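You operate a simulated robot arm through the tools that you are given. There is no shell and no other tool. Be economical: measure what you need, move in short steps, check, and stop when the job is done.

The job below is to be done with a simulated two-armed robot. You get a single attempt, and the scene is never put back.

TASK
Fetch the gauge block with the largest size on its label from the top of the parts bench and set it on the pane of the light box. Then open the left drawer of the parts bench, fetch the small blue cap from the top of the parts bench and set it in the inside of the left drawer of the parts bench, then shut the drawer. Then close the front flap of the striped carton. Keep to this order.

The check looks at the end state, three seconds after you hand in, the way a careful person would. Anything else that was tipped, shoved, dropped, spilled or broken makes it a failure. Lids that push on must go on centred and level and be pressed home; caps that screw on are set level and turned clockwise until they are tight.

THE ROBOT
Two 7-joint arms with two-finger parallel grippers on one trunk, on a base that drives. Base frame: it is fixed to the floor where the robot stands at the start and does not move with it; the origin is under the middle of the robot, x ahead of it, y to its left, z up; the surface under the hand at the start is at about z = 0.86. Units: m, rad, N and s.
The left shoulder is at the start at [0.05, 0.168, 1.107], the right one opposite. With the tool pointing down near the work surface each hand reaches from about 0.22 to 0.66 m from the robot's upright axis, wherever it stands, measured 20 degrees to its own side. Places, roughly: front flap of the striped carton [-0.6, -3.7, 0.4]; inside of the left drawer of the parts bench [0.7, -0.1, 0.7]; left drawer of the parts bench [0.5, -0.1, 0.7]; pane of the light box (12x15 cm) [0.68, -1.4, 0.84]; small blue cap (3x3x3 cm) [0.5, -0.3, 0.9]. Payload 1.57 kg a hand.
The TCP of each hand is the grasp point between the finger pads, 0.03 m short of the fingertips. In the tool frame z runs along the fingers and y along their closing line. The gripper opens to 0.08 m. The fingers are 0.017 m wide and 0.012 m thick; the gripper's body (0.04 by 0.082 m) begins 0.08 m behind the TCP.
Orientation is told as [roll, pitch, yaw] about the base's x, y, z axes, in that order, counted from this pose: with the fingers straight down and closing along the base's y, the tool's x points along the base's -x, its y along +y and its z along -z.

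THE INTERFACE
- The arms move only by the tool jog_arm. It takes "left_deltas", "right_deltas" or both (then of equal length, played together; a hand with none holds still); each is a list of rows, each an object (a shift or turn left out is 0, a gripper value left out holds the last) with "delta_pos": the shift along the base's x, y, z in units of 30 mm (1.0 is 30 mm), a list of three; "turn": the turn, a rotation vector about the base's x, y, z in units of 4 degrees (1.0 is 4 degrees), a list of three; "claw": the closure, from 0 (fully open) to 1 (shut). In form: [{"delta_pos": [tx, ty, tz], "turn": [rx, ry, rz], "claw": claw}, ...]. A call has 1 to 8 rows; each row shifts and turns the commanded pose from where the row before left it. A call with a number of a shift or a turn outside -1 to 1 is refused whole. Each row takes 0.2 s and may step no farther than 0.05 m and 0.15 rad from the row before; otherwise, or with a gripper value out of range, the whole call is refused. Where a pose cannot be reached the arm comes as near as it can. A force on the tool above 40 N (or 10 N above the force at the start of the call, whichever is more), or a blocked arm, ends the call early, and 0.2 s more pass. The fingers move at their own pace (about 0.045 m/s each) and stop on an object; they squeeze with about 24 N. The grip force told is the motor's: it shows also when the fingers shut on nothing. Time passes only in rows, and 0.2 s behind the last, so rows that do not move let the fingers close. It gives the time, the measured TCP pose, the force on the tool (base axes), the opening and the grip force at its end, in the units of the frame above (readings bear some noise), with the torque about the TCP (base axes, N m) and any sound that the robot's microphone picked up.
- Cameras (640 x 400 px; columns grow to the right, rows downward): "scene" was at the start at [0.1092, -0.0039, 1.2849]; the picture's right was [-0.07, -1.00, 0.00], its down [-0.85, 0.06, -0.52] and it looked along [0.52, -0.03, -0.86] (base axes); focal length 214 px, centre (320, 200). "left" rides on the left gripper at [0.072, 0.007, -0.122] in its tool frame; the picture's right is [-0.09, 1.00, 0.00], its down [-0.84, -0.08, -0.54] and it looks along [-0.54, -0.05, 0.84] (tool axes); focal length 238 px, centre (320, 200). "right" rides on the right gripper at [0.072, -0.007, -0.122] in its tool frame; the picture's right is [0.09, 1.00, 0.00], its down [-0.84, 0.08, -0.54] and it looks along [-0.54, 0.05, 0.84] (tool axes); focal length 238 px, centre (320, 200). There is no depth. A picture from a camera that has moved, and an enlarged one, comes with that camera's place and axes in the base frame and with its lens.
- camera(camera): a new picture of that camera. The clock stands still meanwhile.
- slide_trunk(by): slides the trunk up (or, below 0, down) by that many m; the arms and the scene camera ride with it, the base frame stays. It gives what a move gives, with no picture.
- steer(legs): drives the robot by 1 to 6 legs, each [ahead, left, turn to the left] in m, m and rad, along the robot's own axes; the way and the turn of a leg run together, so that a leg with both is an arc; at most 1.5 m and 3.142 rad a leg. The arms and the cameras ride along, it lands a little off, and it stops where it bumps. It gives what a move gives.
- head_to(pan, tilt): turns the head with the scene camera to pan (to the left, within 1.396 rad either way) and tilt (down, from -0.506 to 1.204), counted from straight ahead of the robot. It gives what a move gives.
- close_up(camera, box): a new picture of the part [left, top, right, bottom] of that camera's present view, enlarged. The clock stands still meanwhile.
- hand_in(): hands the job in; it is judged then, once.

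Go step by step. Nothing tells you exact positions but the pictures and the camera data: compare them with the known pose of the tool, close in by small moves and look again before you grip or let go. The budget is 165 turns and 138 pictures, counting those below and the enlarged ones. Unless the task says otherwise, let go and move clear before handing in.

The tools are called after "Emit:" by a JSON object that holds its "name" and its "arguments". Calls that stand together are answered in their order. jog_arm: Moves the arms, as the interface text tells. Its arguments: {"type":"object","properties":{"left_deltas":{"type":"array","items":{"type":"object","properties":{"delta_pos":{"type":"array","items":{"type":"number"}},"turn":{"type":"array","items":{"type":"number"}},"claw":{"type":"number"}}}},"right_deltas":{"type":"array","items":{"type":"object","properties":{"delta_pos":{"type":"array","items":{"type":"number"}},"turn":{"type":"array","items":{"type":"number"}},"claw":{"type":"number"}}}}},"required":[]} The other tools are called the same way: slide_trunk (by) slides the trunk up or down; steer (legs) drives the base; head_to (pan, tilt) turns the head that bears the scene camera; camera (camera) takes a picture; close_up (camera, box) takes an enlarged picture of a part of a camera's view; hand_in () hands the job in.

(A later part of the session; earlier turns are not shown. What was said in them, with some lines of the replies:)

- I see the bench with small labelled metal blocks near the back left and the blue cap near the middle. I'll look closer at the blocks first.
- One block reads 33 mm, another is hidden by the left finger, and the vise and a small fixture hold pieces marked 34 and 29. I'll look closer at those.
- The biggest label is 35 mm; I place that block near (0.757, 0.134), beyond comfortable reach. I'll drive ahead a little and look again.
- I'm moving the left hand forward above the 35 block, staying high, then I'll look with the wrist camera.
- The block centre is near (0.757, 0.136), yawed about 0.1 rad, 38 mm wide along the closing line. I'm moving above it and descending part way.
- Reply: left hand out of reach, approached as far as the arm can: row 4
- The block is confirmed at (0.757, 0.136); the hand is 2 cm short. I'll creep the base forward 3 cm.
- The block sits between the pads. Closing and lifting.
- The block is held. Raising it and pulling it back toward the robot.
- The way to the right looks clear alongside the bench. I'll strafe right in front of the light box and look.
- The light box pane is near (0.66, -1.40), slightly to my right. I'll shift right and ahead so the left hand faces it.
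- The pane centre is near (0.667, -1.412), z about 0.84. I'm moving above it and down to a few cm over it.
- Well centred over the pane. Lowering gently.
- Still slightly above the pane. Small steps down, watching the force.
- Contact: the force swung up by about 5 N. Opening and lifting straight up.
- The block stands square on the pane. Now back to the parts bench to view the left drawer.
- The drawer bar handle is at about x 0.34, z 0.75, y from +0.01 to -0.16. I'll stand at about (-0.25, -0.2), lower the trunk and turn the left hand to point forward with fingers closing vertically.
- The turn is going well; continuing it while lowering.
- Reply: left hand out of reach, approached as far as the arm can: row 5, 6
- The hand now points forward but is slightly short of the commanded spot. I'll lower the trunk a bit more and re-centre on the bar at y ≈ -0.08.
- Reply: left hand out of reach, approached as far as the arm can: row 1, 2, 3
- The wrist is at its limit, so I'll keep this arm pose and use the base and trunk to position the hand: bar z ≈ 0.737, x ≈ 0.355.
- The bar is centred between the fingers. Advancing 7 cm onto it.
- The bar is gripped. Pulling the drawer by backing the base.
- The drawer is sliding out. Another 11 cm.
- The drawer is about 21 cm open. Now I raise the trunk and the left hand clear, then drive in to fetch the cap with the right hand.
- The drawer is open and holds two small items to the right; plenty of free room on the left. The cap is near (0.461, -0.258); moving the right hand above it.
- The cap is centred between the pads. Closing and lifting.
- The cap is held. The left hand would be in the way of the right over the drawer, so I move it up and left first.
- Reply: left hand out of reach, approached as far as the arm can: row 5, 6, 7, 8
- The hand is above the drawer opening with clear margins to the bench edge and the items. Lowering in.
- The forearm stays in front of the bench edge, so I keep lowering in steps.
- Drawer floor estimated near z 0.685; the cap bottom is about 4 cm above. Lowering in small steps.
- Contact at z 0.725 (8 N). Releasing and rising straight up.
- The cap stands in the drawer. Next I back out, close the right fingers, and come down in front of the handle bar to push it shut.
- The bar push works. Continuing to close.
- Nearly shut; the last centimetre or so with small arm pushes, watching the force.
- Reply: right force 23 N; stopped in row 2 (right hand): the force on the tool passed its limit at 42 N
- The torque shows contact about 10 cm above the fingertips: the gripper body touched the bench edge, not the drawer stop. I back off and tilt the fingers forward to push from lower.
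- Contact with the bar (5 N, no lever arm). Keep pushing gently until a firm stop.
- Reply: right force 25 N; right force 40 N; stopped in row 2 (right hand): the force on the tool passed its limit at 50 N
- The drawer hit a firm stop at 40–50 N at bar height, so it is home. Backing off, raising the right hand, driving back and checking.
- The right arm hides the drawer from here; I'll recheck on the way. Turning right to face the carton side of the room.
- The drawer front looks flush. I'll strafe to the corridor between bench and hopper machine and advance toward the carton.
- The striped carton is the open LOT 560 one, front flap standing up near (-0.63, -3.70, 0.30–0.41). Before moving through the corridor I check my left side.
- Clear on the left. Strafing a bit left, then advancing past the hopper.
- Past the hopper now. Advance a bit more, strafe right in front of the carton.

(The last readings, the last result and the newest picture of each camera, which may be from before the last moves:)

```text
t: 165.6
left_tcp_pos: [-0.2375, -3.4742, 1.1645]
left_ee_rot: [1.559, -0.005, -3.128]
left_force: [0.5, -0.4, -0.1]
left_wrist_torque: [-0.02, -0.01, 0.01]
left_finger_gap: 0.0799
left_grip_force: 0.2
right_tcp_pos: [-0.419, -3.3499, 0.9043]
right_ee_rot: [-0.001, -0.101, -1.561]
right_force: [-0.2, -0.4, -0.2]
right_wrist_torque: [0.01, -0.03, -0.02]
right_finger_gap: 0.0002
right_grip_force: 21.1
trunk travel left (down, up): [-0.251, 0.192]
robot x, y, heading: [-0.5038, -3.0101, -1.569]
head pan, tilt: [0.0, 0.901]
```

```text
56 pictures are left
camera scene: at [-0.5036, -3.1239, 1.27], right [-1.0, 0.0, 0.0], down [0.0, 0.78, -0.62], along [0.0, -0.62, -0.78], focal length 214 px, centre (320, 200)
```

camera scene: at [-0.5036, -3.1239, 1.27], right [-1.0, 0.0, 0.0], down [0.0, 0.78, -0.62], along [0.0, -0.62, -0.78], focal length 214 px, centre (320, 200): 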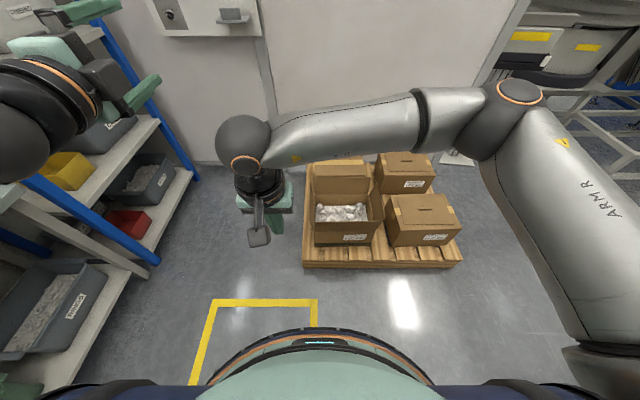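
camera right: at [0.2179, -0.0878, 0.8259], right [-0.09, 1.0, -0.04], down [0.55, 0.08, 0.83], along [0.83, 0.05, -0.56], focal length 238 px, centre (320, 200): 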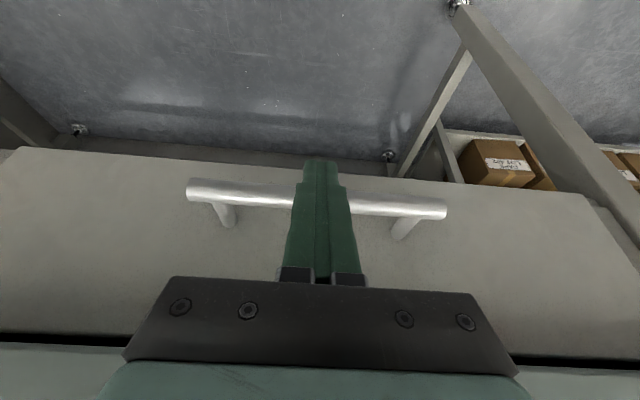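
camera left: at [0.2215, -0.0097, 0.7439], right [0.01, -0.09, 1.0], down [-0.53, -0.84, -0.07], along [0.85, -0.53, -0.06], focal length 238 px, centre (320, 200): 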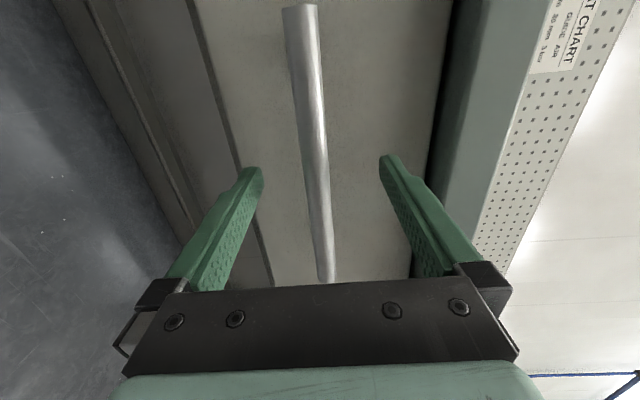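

Emit:
{"name": "close_up", "arguments": {"camera": "scene", "box": [290, 145, 410, 275]}}

```text
3.08 times, centred on (350, 210) of scene
camera zoom: at [-0.5036, -3.1239, 1.27], right [-1.0, 0.0, 0.0], down [0.0, 0.78, -0.62], along [0.0, -0.62, -0.78], focal length 660 px, centre (228, 169)
```

zoom: 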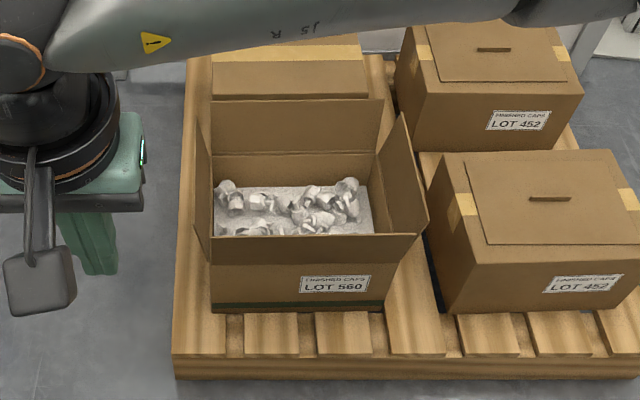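

Emit:
{"name": "close_up", "arguments": {"camera": "scene", "box": [320, 180, 375, 250]}}

```text
5.71 times, centred on (348, 215) of scene
camera zoom: at [-0.5036, -3.1239, 1.27], right [-1.0, 0.0, 0.0], down [0.0, 0.78, -0.62], along [0.0, -0.62, -0.78], focal length 1226 px, centre (163, 114)
```

zoom: 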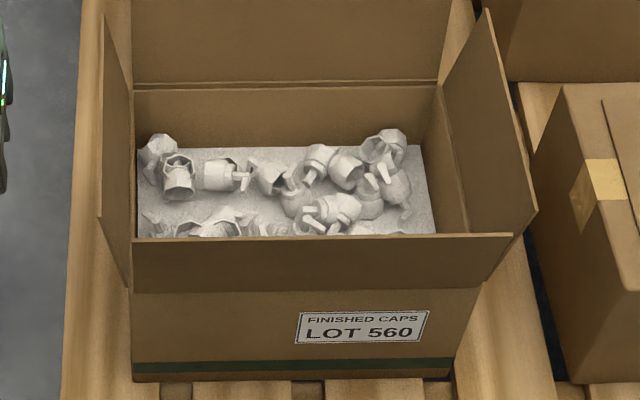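

The flap is nearly upright: hinge at y ≈ -3.69, z ≈ 0.30, x from -0.475 to -0.79, top edge at z ≈ 0.405. I'll drive closer, lower the trunk and bring the right hand in front of it.

Emit:
{"name": "steer", "arguments": {"legs": [[0.23, 0, 0]]}}

Emit:
{"name": "slide_trunk", "arguments": {"by": -0.24}}

Emit:
{"name": "jog_arm", "arguments": {"right_deltas": [{"delta_pos": [-0.9, 0, 0]}, {"delta_pos": [-0.9, 0, 0]}, {"delta_pos": [-0.9, 0, 0]}, {"delta_pos": [-0.9, 0, 0]}, {"delta_pos": [-0.9, 0, 0]}, {"delta_pos": [-0.9, 0, 0]}, {"delta_pos": [-0.9, 0, 0]}, {"delta_pos": [-0.9, 0, 0]}]}}

Emit:
{"name": "camera", "arguments": {"camera": "scene"}}

Emit:
{"name": "camera", "arguments": {"camera": "right"}}

```text
t: 167.3
left_tcp_pos: [-0.2352, -3.7085, 1.1635]
left_ee_rot: [1.557, -0.006, -3.124]
left_force: [-0.3, -0.8, 0.3]
left_wrist_torque: [-0.01, -0.01, -0.02]
left_finger_gap: 0.08
left_grip_force: 0.1
right_tcp_pos: [-0.4187, -3.5833, 0.9029]
right_ee_rot: [-0.001, -0.103, -1.557]
right_force: [-0.5, 0.3, -0.7]
right_wrist_torque: [0.01, 0.03, 0.01]
right_finger_gap: 0.0001
right_grip_force: 20.7
trunk travel left (down, up): [-0.251, 0.192]
robot x, y, heading: [-0.5048, -3.242, -1.566]
head pan, tilt: [0.0, 0.901]
```

```text
t: 169.8
left_tcp_pos: [-0.236, -3.7078, 0.9245]
left_ee_rot: [1.559, -0.005, -3.123]
left_force: [0.2, -1.0, 0.1]
left_wrist_torque: [-0.01, 0.03, 0.01]
left_finger_gap: 0.0802
left_grip_force: 0.1
right_tcp_pos: [-0.418, -3.5832, 0.6655]
right_ee_rot: [0.001, -0.104, -1.558]
right_force: [0.2, 0.0, -0.2]
right_wrist_torque: [-0.01, 0.0, -0.02]
right_finger_gap: 0.0
right_grip_force: 21.0
trunk travel left (down, up): [-0.011, 0.432]
robot x, y, heading: [-0.5054, -3.2436, -1.569]
head pan, tilt: [0.0, 0.901]
```

```text
t: 171.6
left_tcp_pos: [-0.2349, -3.7068, 0.9244]
left_ee_rot: [1.557, -0.004, -3.126]
left_force: [-0.3, 0.4, 0.8]
left_wrist_torque: [0.02, -0.02, 0.03]
left_finger_gap: 0.08
left_grip_force: 0.1
right_tcp_pos: [-0.6352, -3.5828, 0.6647]
right_ee_rot: [0.0, -0.103, -1.557]
right_force: [-0.6, 0.5, -0.2]
right_wrist_torque: [0.0, 0.03, 0.02]
right_finger_gap: 0.0
right_grip_force: 21.3
trunk travel left (down, up): [-0.011, 0.432]
robot x, y, heading: [-0.505, -3.2432, -1.574]
head pan, tilt: [0.0, 0.901]
```

```text
53 pictures are left
camera scene: at [-0.5029, -3.3577, 1.03], right [-1.0, 0.0, 0.0], down [0.0, 0.78, -0.62], along [0.0, -0.62, -0.78], focal length 214 px, centre (320, 200)
```

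scene: 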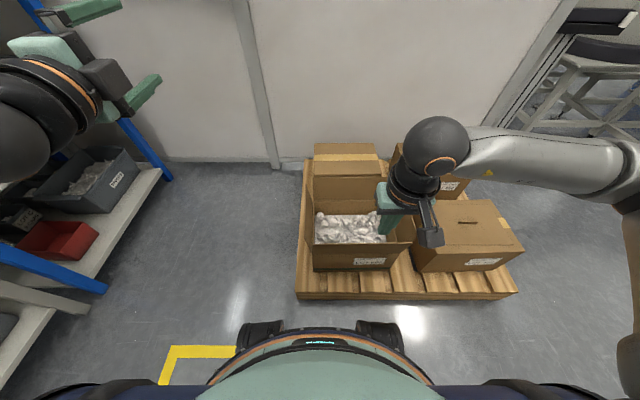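

```text
52 pictures are left
camera right: at [-0.6423, -3.4996, 0.7768], right [0.99, 0.1, -0.01], down [0.09, -0.78, 0.63], along [0.06, -0.62, -0.78], focal length 238 px, centre (320, 200)
```

right: 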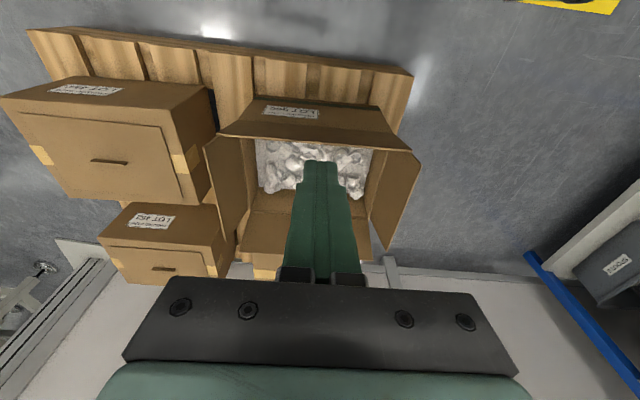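

The flap's top edge matches my estimate. Lowering the closed fingers in front of the flap.

Emit:
{"name": "jog_arm", "arguments": {"right_deltas": [{"delta_pos": [0, 0, -1]}, {"delta_pos": [0, 0, -1]}, {"delta_pos": [0, 0, -1]}, {"delta_pos": [0, 0, -1]}, {"delta_pos": [0, 0, -1]}, {"delta_pos": [0, 0, -1]}, {"delta_pos": [0, 0, -1]}, {"delta_pos": [0, 0, -1]}]}}

Emit:
{"name": "camera", "arguments": {"camera": "scene"}}

Emit:
{"name": "camera", "arguments": {"camera": "right"}}

```text
t: 173.4
left_tcp_pos: [-0.2351, -3.7081, 0.9248]
left_ee_rot: [1.56, -0.004, -3.123]
left_force: [0.3, 0.1, 0.3]
left_wrist_torque: [0.01, 0.0, -0.01]
left_finger_gap: 0.08
left_grip_force: 0.0
right_tcp_pos: [-0.6329, -3.5831, 0.4255]
right_ee_rot: [0.0, -0.102, -1.556]
right_force: [-0.3, -0.5, -0.4]
right_wrist_torque: [-0.02, -0.01, -0.01]
right_finger_gap: 0.0
right_grip_force: 21.8
trunk travel left (down, up): [-0.011, 0.432]
robot x, y, heading: [-0.5057, -3.2383, -1.572]
head pan, tilt: [0.0, 0.901]
```

```text
51 pictures are left
camera scene: at [-0.503, -3.3576, 1.0301], right [-1.0, 0.0, 0.0], down [0.0, 0.78, -0.62], along [0.0, -0.62, -0.78], focal length 214 px, centre (320, 200)
```

scene: 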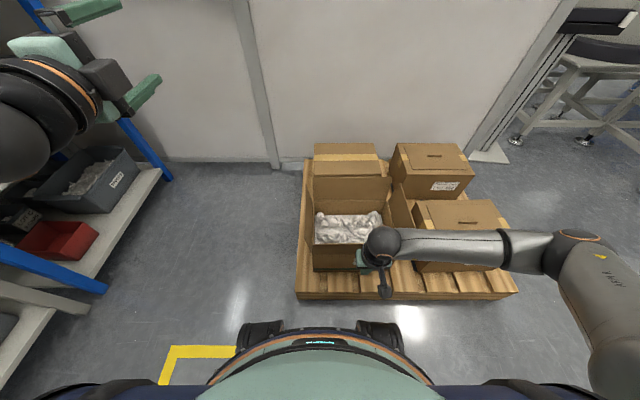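

```text
50 pictures are left
camera right: at [-0.6408, -3.4998, 0.5381], right [0.99, 0.1, -0.01], down [0.09, -0.78, 0.63], along [0.06, -0.62, -0.78], focal length 238 px, centre (320, 200)
```

right: 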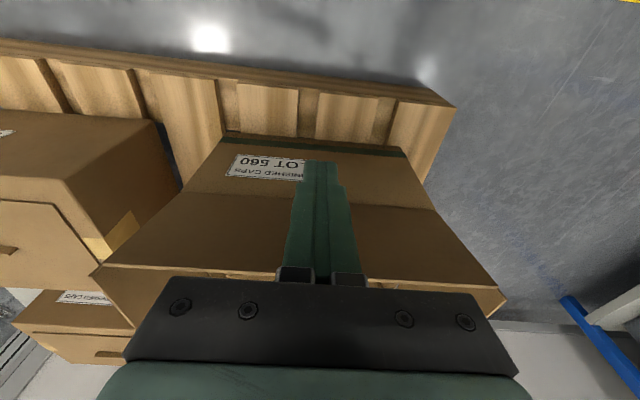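

Now push the flap's upper part inward along an arc around its hinge.

Emit:
{"name": "jog_arm", "arguments": {"right_deltas": [{"delta_pos": [0, 0, -0.7]}, {"delta_pos": [0, -0.95, 0]}, {"delta_pos": [0, -0.95, 0]}, {"delta_pos": [0, -0.7, 0]}, {"delta_pos": [0, -0.7, 0]}, {"delta_pos": [0, -0.8, 0]}, {"delta_pos": [0, 0, 0]}]}}

Emit:
{"name": "close_up", "arguments": {"camera": "scene", "box": [280, 140, 480, 310]}}

Emit:
{"name": "camera", "arguments": {"camera": "right"}}

```text
t: 175.0
left_tcp_pos: [-0.2362, -3.7077, 0.9248]
left_ee_rot: [1.556, -0.005, -3.123]
left_force: [0.0, -0.7, 0.2]
left_wrist_torque: [0.0, 0.01, -0.05]
left_finger_gap: 0.08
left_grip_force: 0.1
right_tcp_pos: [-0.6358, -3.7067, 0.4032]
right_ee_rot: [0.002, -0.103, -1.559]
right_force: [0.4, 0.1, 0.3]
right_wrist_torque: [-0.01, 0.0, 0.01]
right_finger_gap: 0.0002
right_grip_force: 21.5
trunk travel left (down, up): [-0.011, 0.432]
robot x, y, heading: [-0.5062, -3.2444, -1.574]
head pan, tilt: [0.0, 0.901]
```

```text
2.35 times, centred on (380, 225) of scene
camera zoom: at [-0.503, -3.3577, 1.03], right [-1.0, 0.0, 0.0], down [0.0, 0.78, -0.62], along [0.0, -0.62, -0.78], focal length 505 px, centre (179, 141)
```

zoom: 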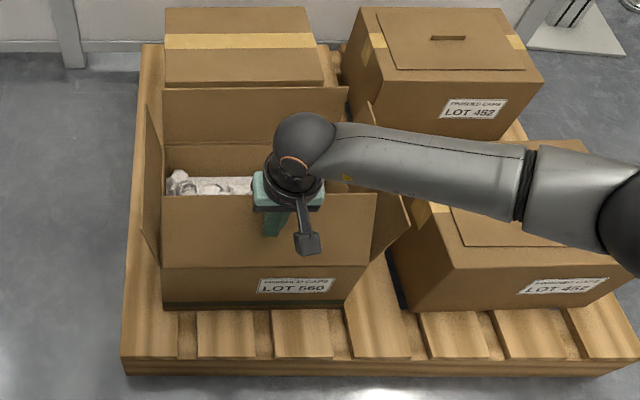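

```text
48 pictures are left
camera right: at [-0.6429, -3.6236, 0.5162], right [0.99, 0.1, -0.01], down [0.09, -0.78, 0.63], along [0.06, -0.62, -0.78], focal length 238 px, centre (320, 200)
```

right: 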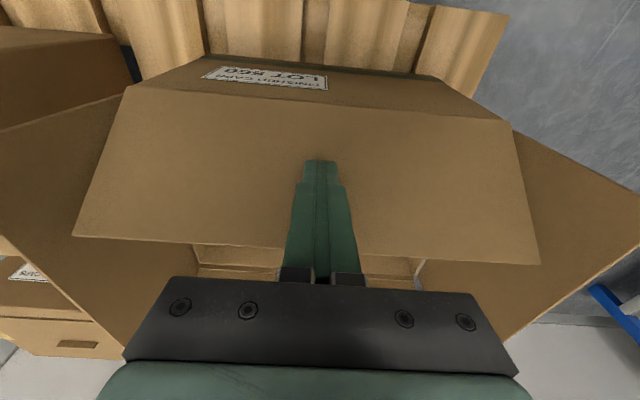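

The flap folds in with hardly any force. Continue the arc.

Emit:
{"name": "jog_arm", "arguments": {"right_deltas": [{"delta_pos": [0, -0.8, -0.4]}, {"delta_pos": [0, -0.6, -0.65]}, {"delta_pos": [0, -0.4, -0.6]}, {"delta_pos": [0, 0, 0]}]}}

Emit:
{"name": "close_up", "arguments": {"camera": "scene", "box": [280, 140, 480, 310]}}

Emit:
{"name": "camera", "arguments": {"camera": "right"}}

```text
t: 176.0
left_tcp_pos: [-0.2344, -3.7078, 0.9231]
left_ee_rot: [1.557, -0.004, -3.122]
left_force: [0.1, -1.0, -0.5]
left_wrist_torque: [0.0, -0.02, 0.01]
left_finger_gap: 0.08
left_grip_force: 0.0
right_tcp_pos: [-0.6365, -3.7599, 0.3533]
right_ee_rot: [0.001, -0.104, -1.559]
right_force: [0.2, 0.5, 0.9]
right_wrist_torque: [0.03, 0.01, 0.03]
right_finger_gap: 0.0
right_grip_force: 21.2
trunk travel left (down, up): [-0.011, 0.432]
robot x, y, heading: [-0.5023, -3.2409, -1.569]
head pan, tilt: [0.0, 0.901]
```

```text
2.35 times, centred on (380, 225) of scene
camera zoom: at [-0.503, -3.3577, 1.03], right [-1.0, 0.0, 0.0], down [0.0, 0.78, -0.62], along [0.0, -0.62, -0.78], focal length 505 px, centre (179, 141)
```

zoom: 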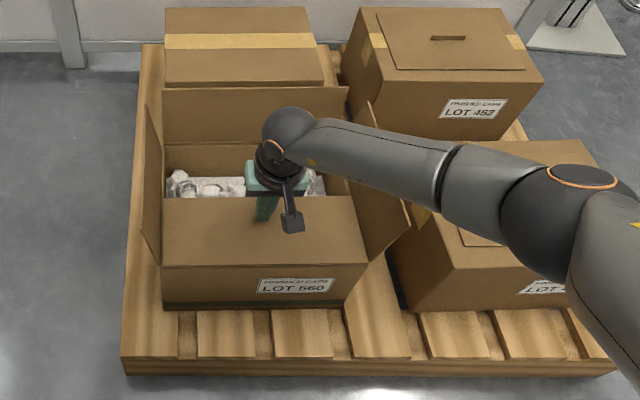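

```text
46 pictures are left
camera right: at [-0.6429, -3.6772, 0.4667], right [0.99, 0.1, -0.01], down [0.09, -0.78, 0.63], along [0.06, -0.62, -0.78], focal length 238 px, centre (320, 200)
```

right: 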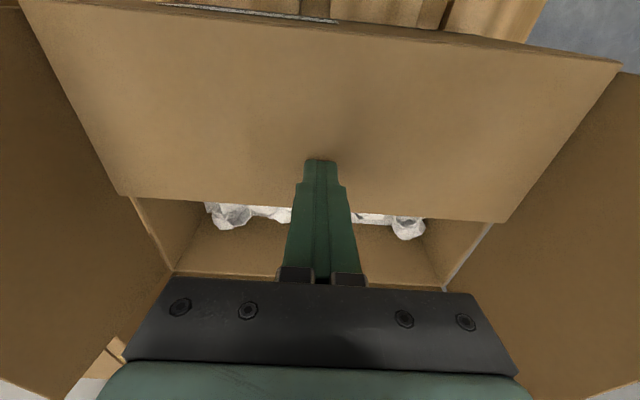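

Flap at roughly 65°. Continue down.

Emit:
{"name": "jog_arm", "arguments": {"right_deltas": [{"delta_pos": [0, -0.2, -0.4]}, {"delta_pos": [0, -0.1, -0.3]}, {"delta_pos": [0, 0, 0]}]}}

Emit:
{"name": "jog_arm", "arguments": {"right_deltas": [{"delta_pos": [0, 0, -0.15]}, {"delta_pos": [0, 0, 0]}]}}

Emit:
{"name": "close_up", "arguments": {"camera": "scene", "box": [300, 170, 420, 280]}}

Emit:
{"name": "camera", "arguments": {"camera": "right"}}

```text
t: 176.5
left_tcp_pos: [-0.2364, -3.7062, 0.9247]
left_ee_rot: [1.562, -0.005, -3.125]
left_force: [-0.1, -0.2, 0.7]
left_wrist_torque: [0.01, -0.02, 0.05]
left_finger_gap: 0.0799
left_grip_force: 0.1
right_tcp_pos: [-0.6338, -3.7715, 0.3509]
right_ee_rot: [0.005, -0.11, -1.562]
right_force: [0.0, 2.8, 12.2]
right_wrist_torque: [0.31, 0.08, -0.04]
right_finger_gap: 0.0001
right_grip_force: 21.3
trunk travel left (down, up): [-0.011, 0.432]
robot x, y, heading: [-0.505, -3.2441, -1.572]
head pan, tilt: [0.0, 0.901]
stopped in row 2 (right hand): the force on the tool passed its limit at 116 N (the readings are from after the stop); the commanded pose is now the measured one
```

```text
t: 177.1
left_tcp_pos: [-0.2346, -3.7038, 0.9261]
left_ee_rot: [1.564, -0.006, -3.126]
left_force: [0.1, -0.2, 0.5]
left_wrist_torque: [-0.02, 0.04, 0.01]
left_finger_gap: 0.0801
left_grip_force: 0.1
right_tcp_pos: [-0.6326, -3.773, 0.351]
right_ee_rot: [0.007, -0.118, -1.56]
right_force: [-3.0, 20.6, 70.2]
right_wrist_torque: [0.96, 0.17, 0.1]
right_finger_gap: 0.0001
right_grip_force: 21.5
trunk travel left (down, up): [-0.011, 0.432]
robot x, y, heading: [-0.5048, -3.2414, -1.568]
head pan, tilt: [0.0, 0.901]
```

```text
3.64 times, centred on (360, 225) of scene
camera zoom: at [-0.5022, -3.3531, 1.0311], right [-1.0, 0.0, 0.0], down [0.0, 0.78, -0.63], along [0.0, -0.63, -0.78], focal length 780 px, centre (174, 109)
```

zoom: 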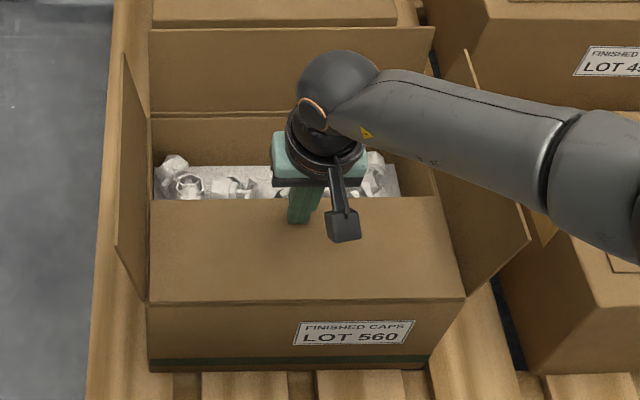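

```text
44 pictures are left
camera right: at [-0.64, -3.6883, 0.4623], right [0.99, 0.1, -0.01], down [0.08, -0.77, 0.64], along [0.06, -0.63, -0.77], focal length 238 px, centre (320, 200)
```

right: 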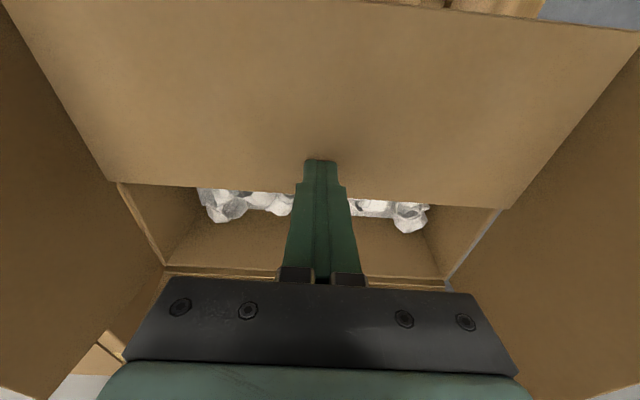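

The finger hit a hard stop: the flap lies on its closing limit. Lifting off at once and looking at it.

Emit:
{"name": "jog_arm", "arguments": {"right_deltas": [{"delta_pos": [0, 0, 0.3]}, {"delta_pos": [0, 0, 0.5]}, {"delta_pos": [0, 0, 1]}, {"delta_pos": [0, 0, 1]}, {"delta_pos": [0, 0.5, 1]}, {"delta_pos": [0, 1, 1]}, {"delta_pos": [0, 1, 1]}, {"delta_pos": [0, 1, 1]}]}}

Emit:
{"name": "jog_arm", "arguments": {"right_deltas": [{"delta_pos": [-1, 0, 0.5]}, {"delta_pos": [-1, 0, 0.5]}, {"delta_pos": [-1, 0, 0.5]}, {"delta_pos": [-1, 0, 0.5]}, {"delta_pos": [-1, 0, 0]}, {"delta_pos": [-1, 0, 0]}]}}

Emit:
{"name": "close_up", "arguments": {"camera": "scene", "box": [280, 140, 480, 310]}}

```text
t: 178.9
left_tcp_pos: [-0.2365, -3.708, 0.9242]
left_ee_rot: [1.56, -0.004, -3.127]
left_force: [-0.1, -0.5, 0.6]
left_wrist_torque: [-0.02, -0.02, 0.01]
left_finger_gap: 0.0801
left_grip_force: 0.0
right_tcp_pos: [-0.6341, -3.6638, 0.5468]
right_ee_rot: [0.003, -0.105, -1.559]
right_force: [-0.3, -0.3, 0.1]
right_wrist_torque: [-0.02, -0.03, -0.01]
right_finger_gap: 0.0001
right_grip_force: 21.9
trunk travel left (down, up): [-0.011, 0.432]
robot x, y, heading: [-0.5038, -3.2432, -1.569]
head pan, tilt: [0.0, 0.901]
```

```text
t: 180.3
left_tcp_pos: [-0.2359, -3.708, 0.9255]
left_ee_rot: [1.559, -0.005, -3.126]
left_force: [0.0, -0.1, -0.3]
left_wrist_torque: [-0.05, -0.07, -0.01]
left_finger_gap: 0.0801
left_grip_force: 0.1
right_tcp_pos: [-0.8143, -3.6647, 0.604]
right_ee_rot: [0.003, -0.103, -1.559]
right_force: [0.3, 0.1, 0.2]
right_wrist_torque: [0.0, -0.01, -0.03]
right_finger_gap: 0.0
right_grip_force: 21.5
trunk travel left (down, up): [-0.011, 0.432]
robot x, y, heading: [-0.5032, -3.2442, -1.568]
head pan, tilt: [0.0, 0.901]
```

```text
2.35 times, centred on (380, 225) of scene
camera zoom: at [-0.5031, -3.3573, 1.03], right [-1.0, 0.0, 0.0], down [0.0, 0.78, -0.62], along [0.0, -0.62, -0.78], focal length 505 px, centre (179, 141)
```

zoom: 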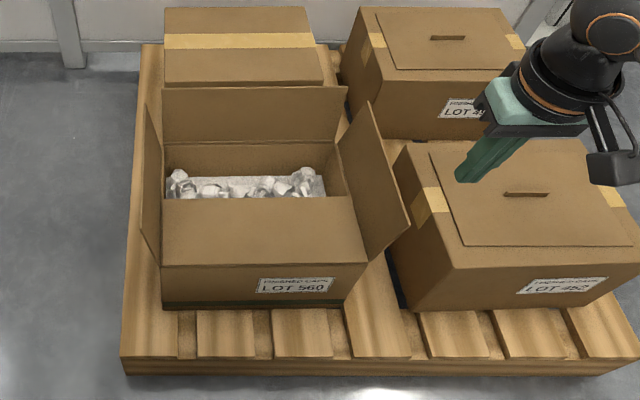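

The flap stays down and the carton hasn't moved. One check from another angle.

Emit:
{"name": "close_up", "arguments": {"camera": "scene", "box": [310, 190, 400, 260]}}

Emit:
{"name": "camera", "arguments": {"camera": "right"}}

```text
5.71 times, centred on (355, 225) of scene
camera zoom: at [-0.5031, -3.3573, 1.03], right [-1.0, 0.0, 0.0], down [0.0, 0.78, -0.62], along [0.0, -0.62, -0.78], focal length 1226 px, centre (120, 57)
```

zoom: 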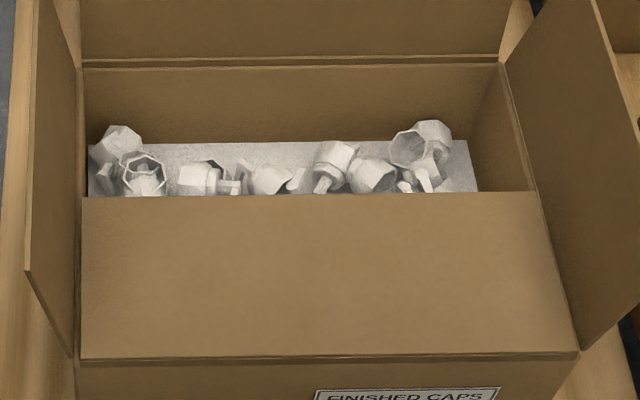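

```text
41 pictures are left
camera right: at [-0.8216, -3.5813, 0.7175], right [0.99, 0.1, -0.01], down [0.08, -0.78, 0.63], along [0.06, -0.62, -0.78], focal length 238 px, centre (320, 200)
```

right: 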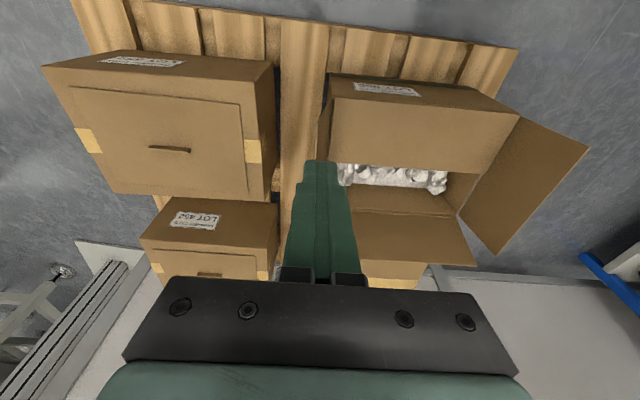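

The flap's free corner lies right on the wall-top line, so the flap is level and closed, and both hands are clear. All three parts are done; handing in.

Emit:
{"name": "hand_in", "arguments": {}}

```text
The job is handed in.
```

I finished the whole job in order and handed it in: the 35 mm gauge block, the largest on the parts bench, is on the light box pane. The blue cap is in the left drawer, which is shut, and the striped carton's front flap is closed.

Three contacts to know about:
- **Bench edge:** while closing the drawer, the right gripper briefly pressed the bench edge at about 42 N. I backed off and pushed the handle from lower. Nothing on the bench looked out of place afterwards.
- **Drawer:** I pushed the handle until it stopped firmly at up to 50 N, and the drawer front looked flush.
- **Carton flap:** the fingers pressed the flap at a peak of about 116 N at the end of its travel. The carton did not move and the flap stayed flat.
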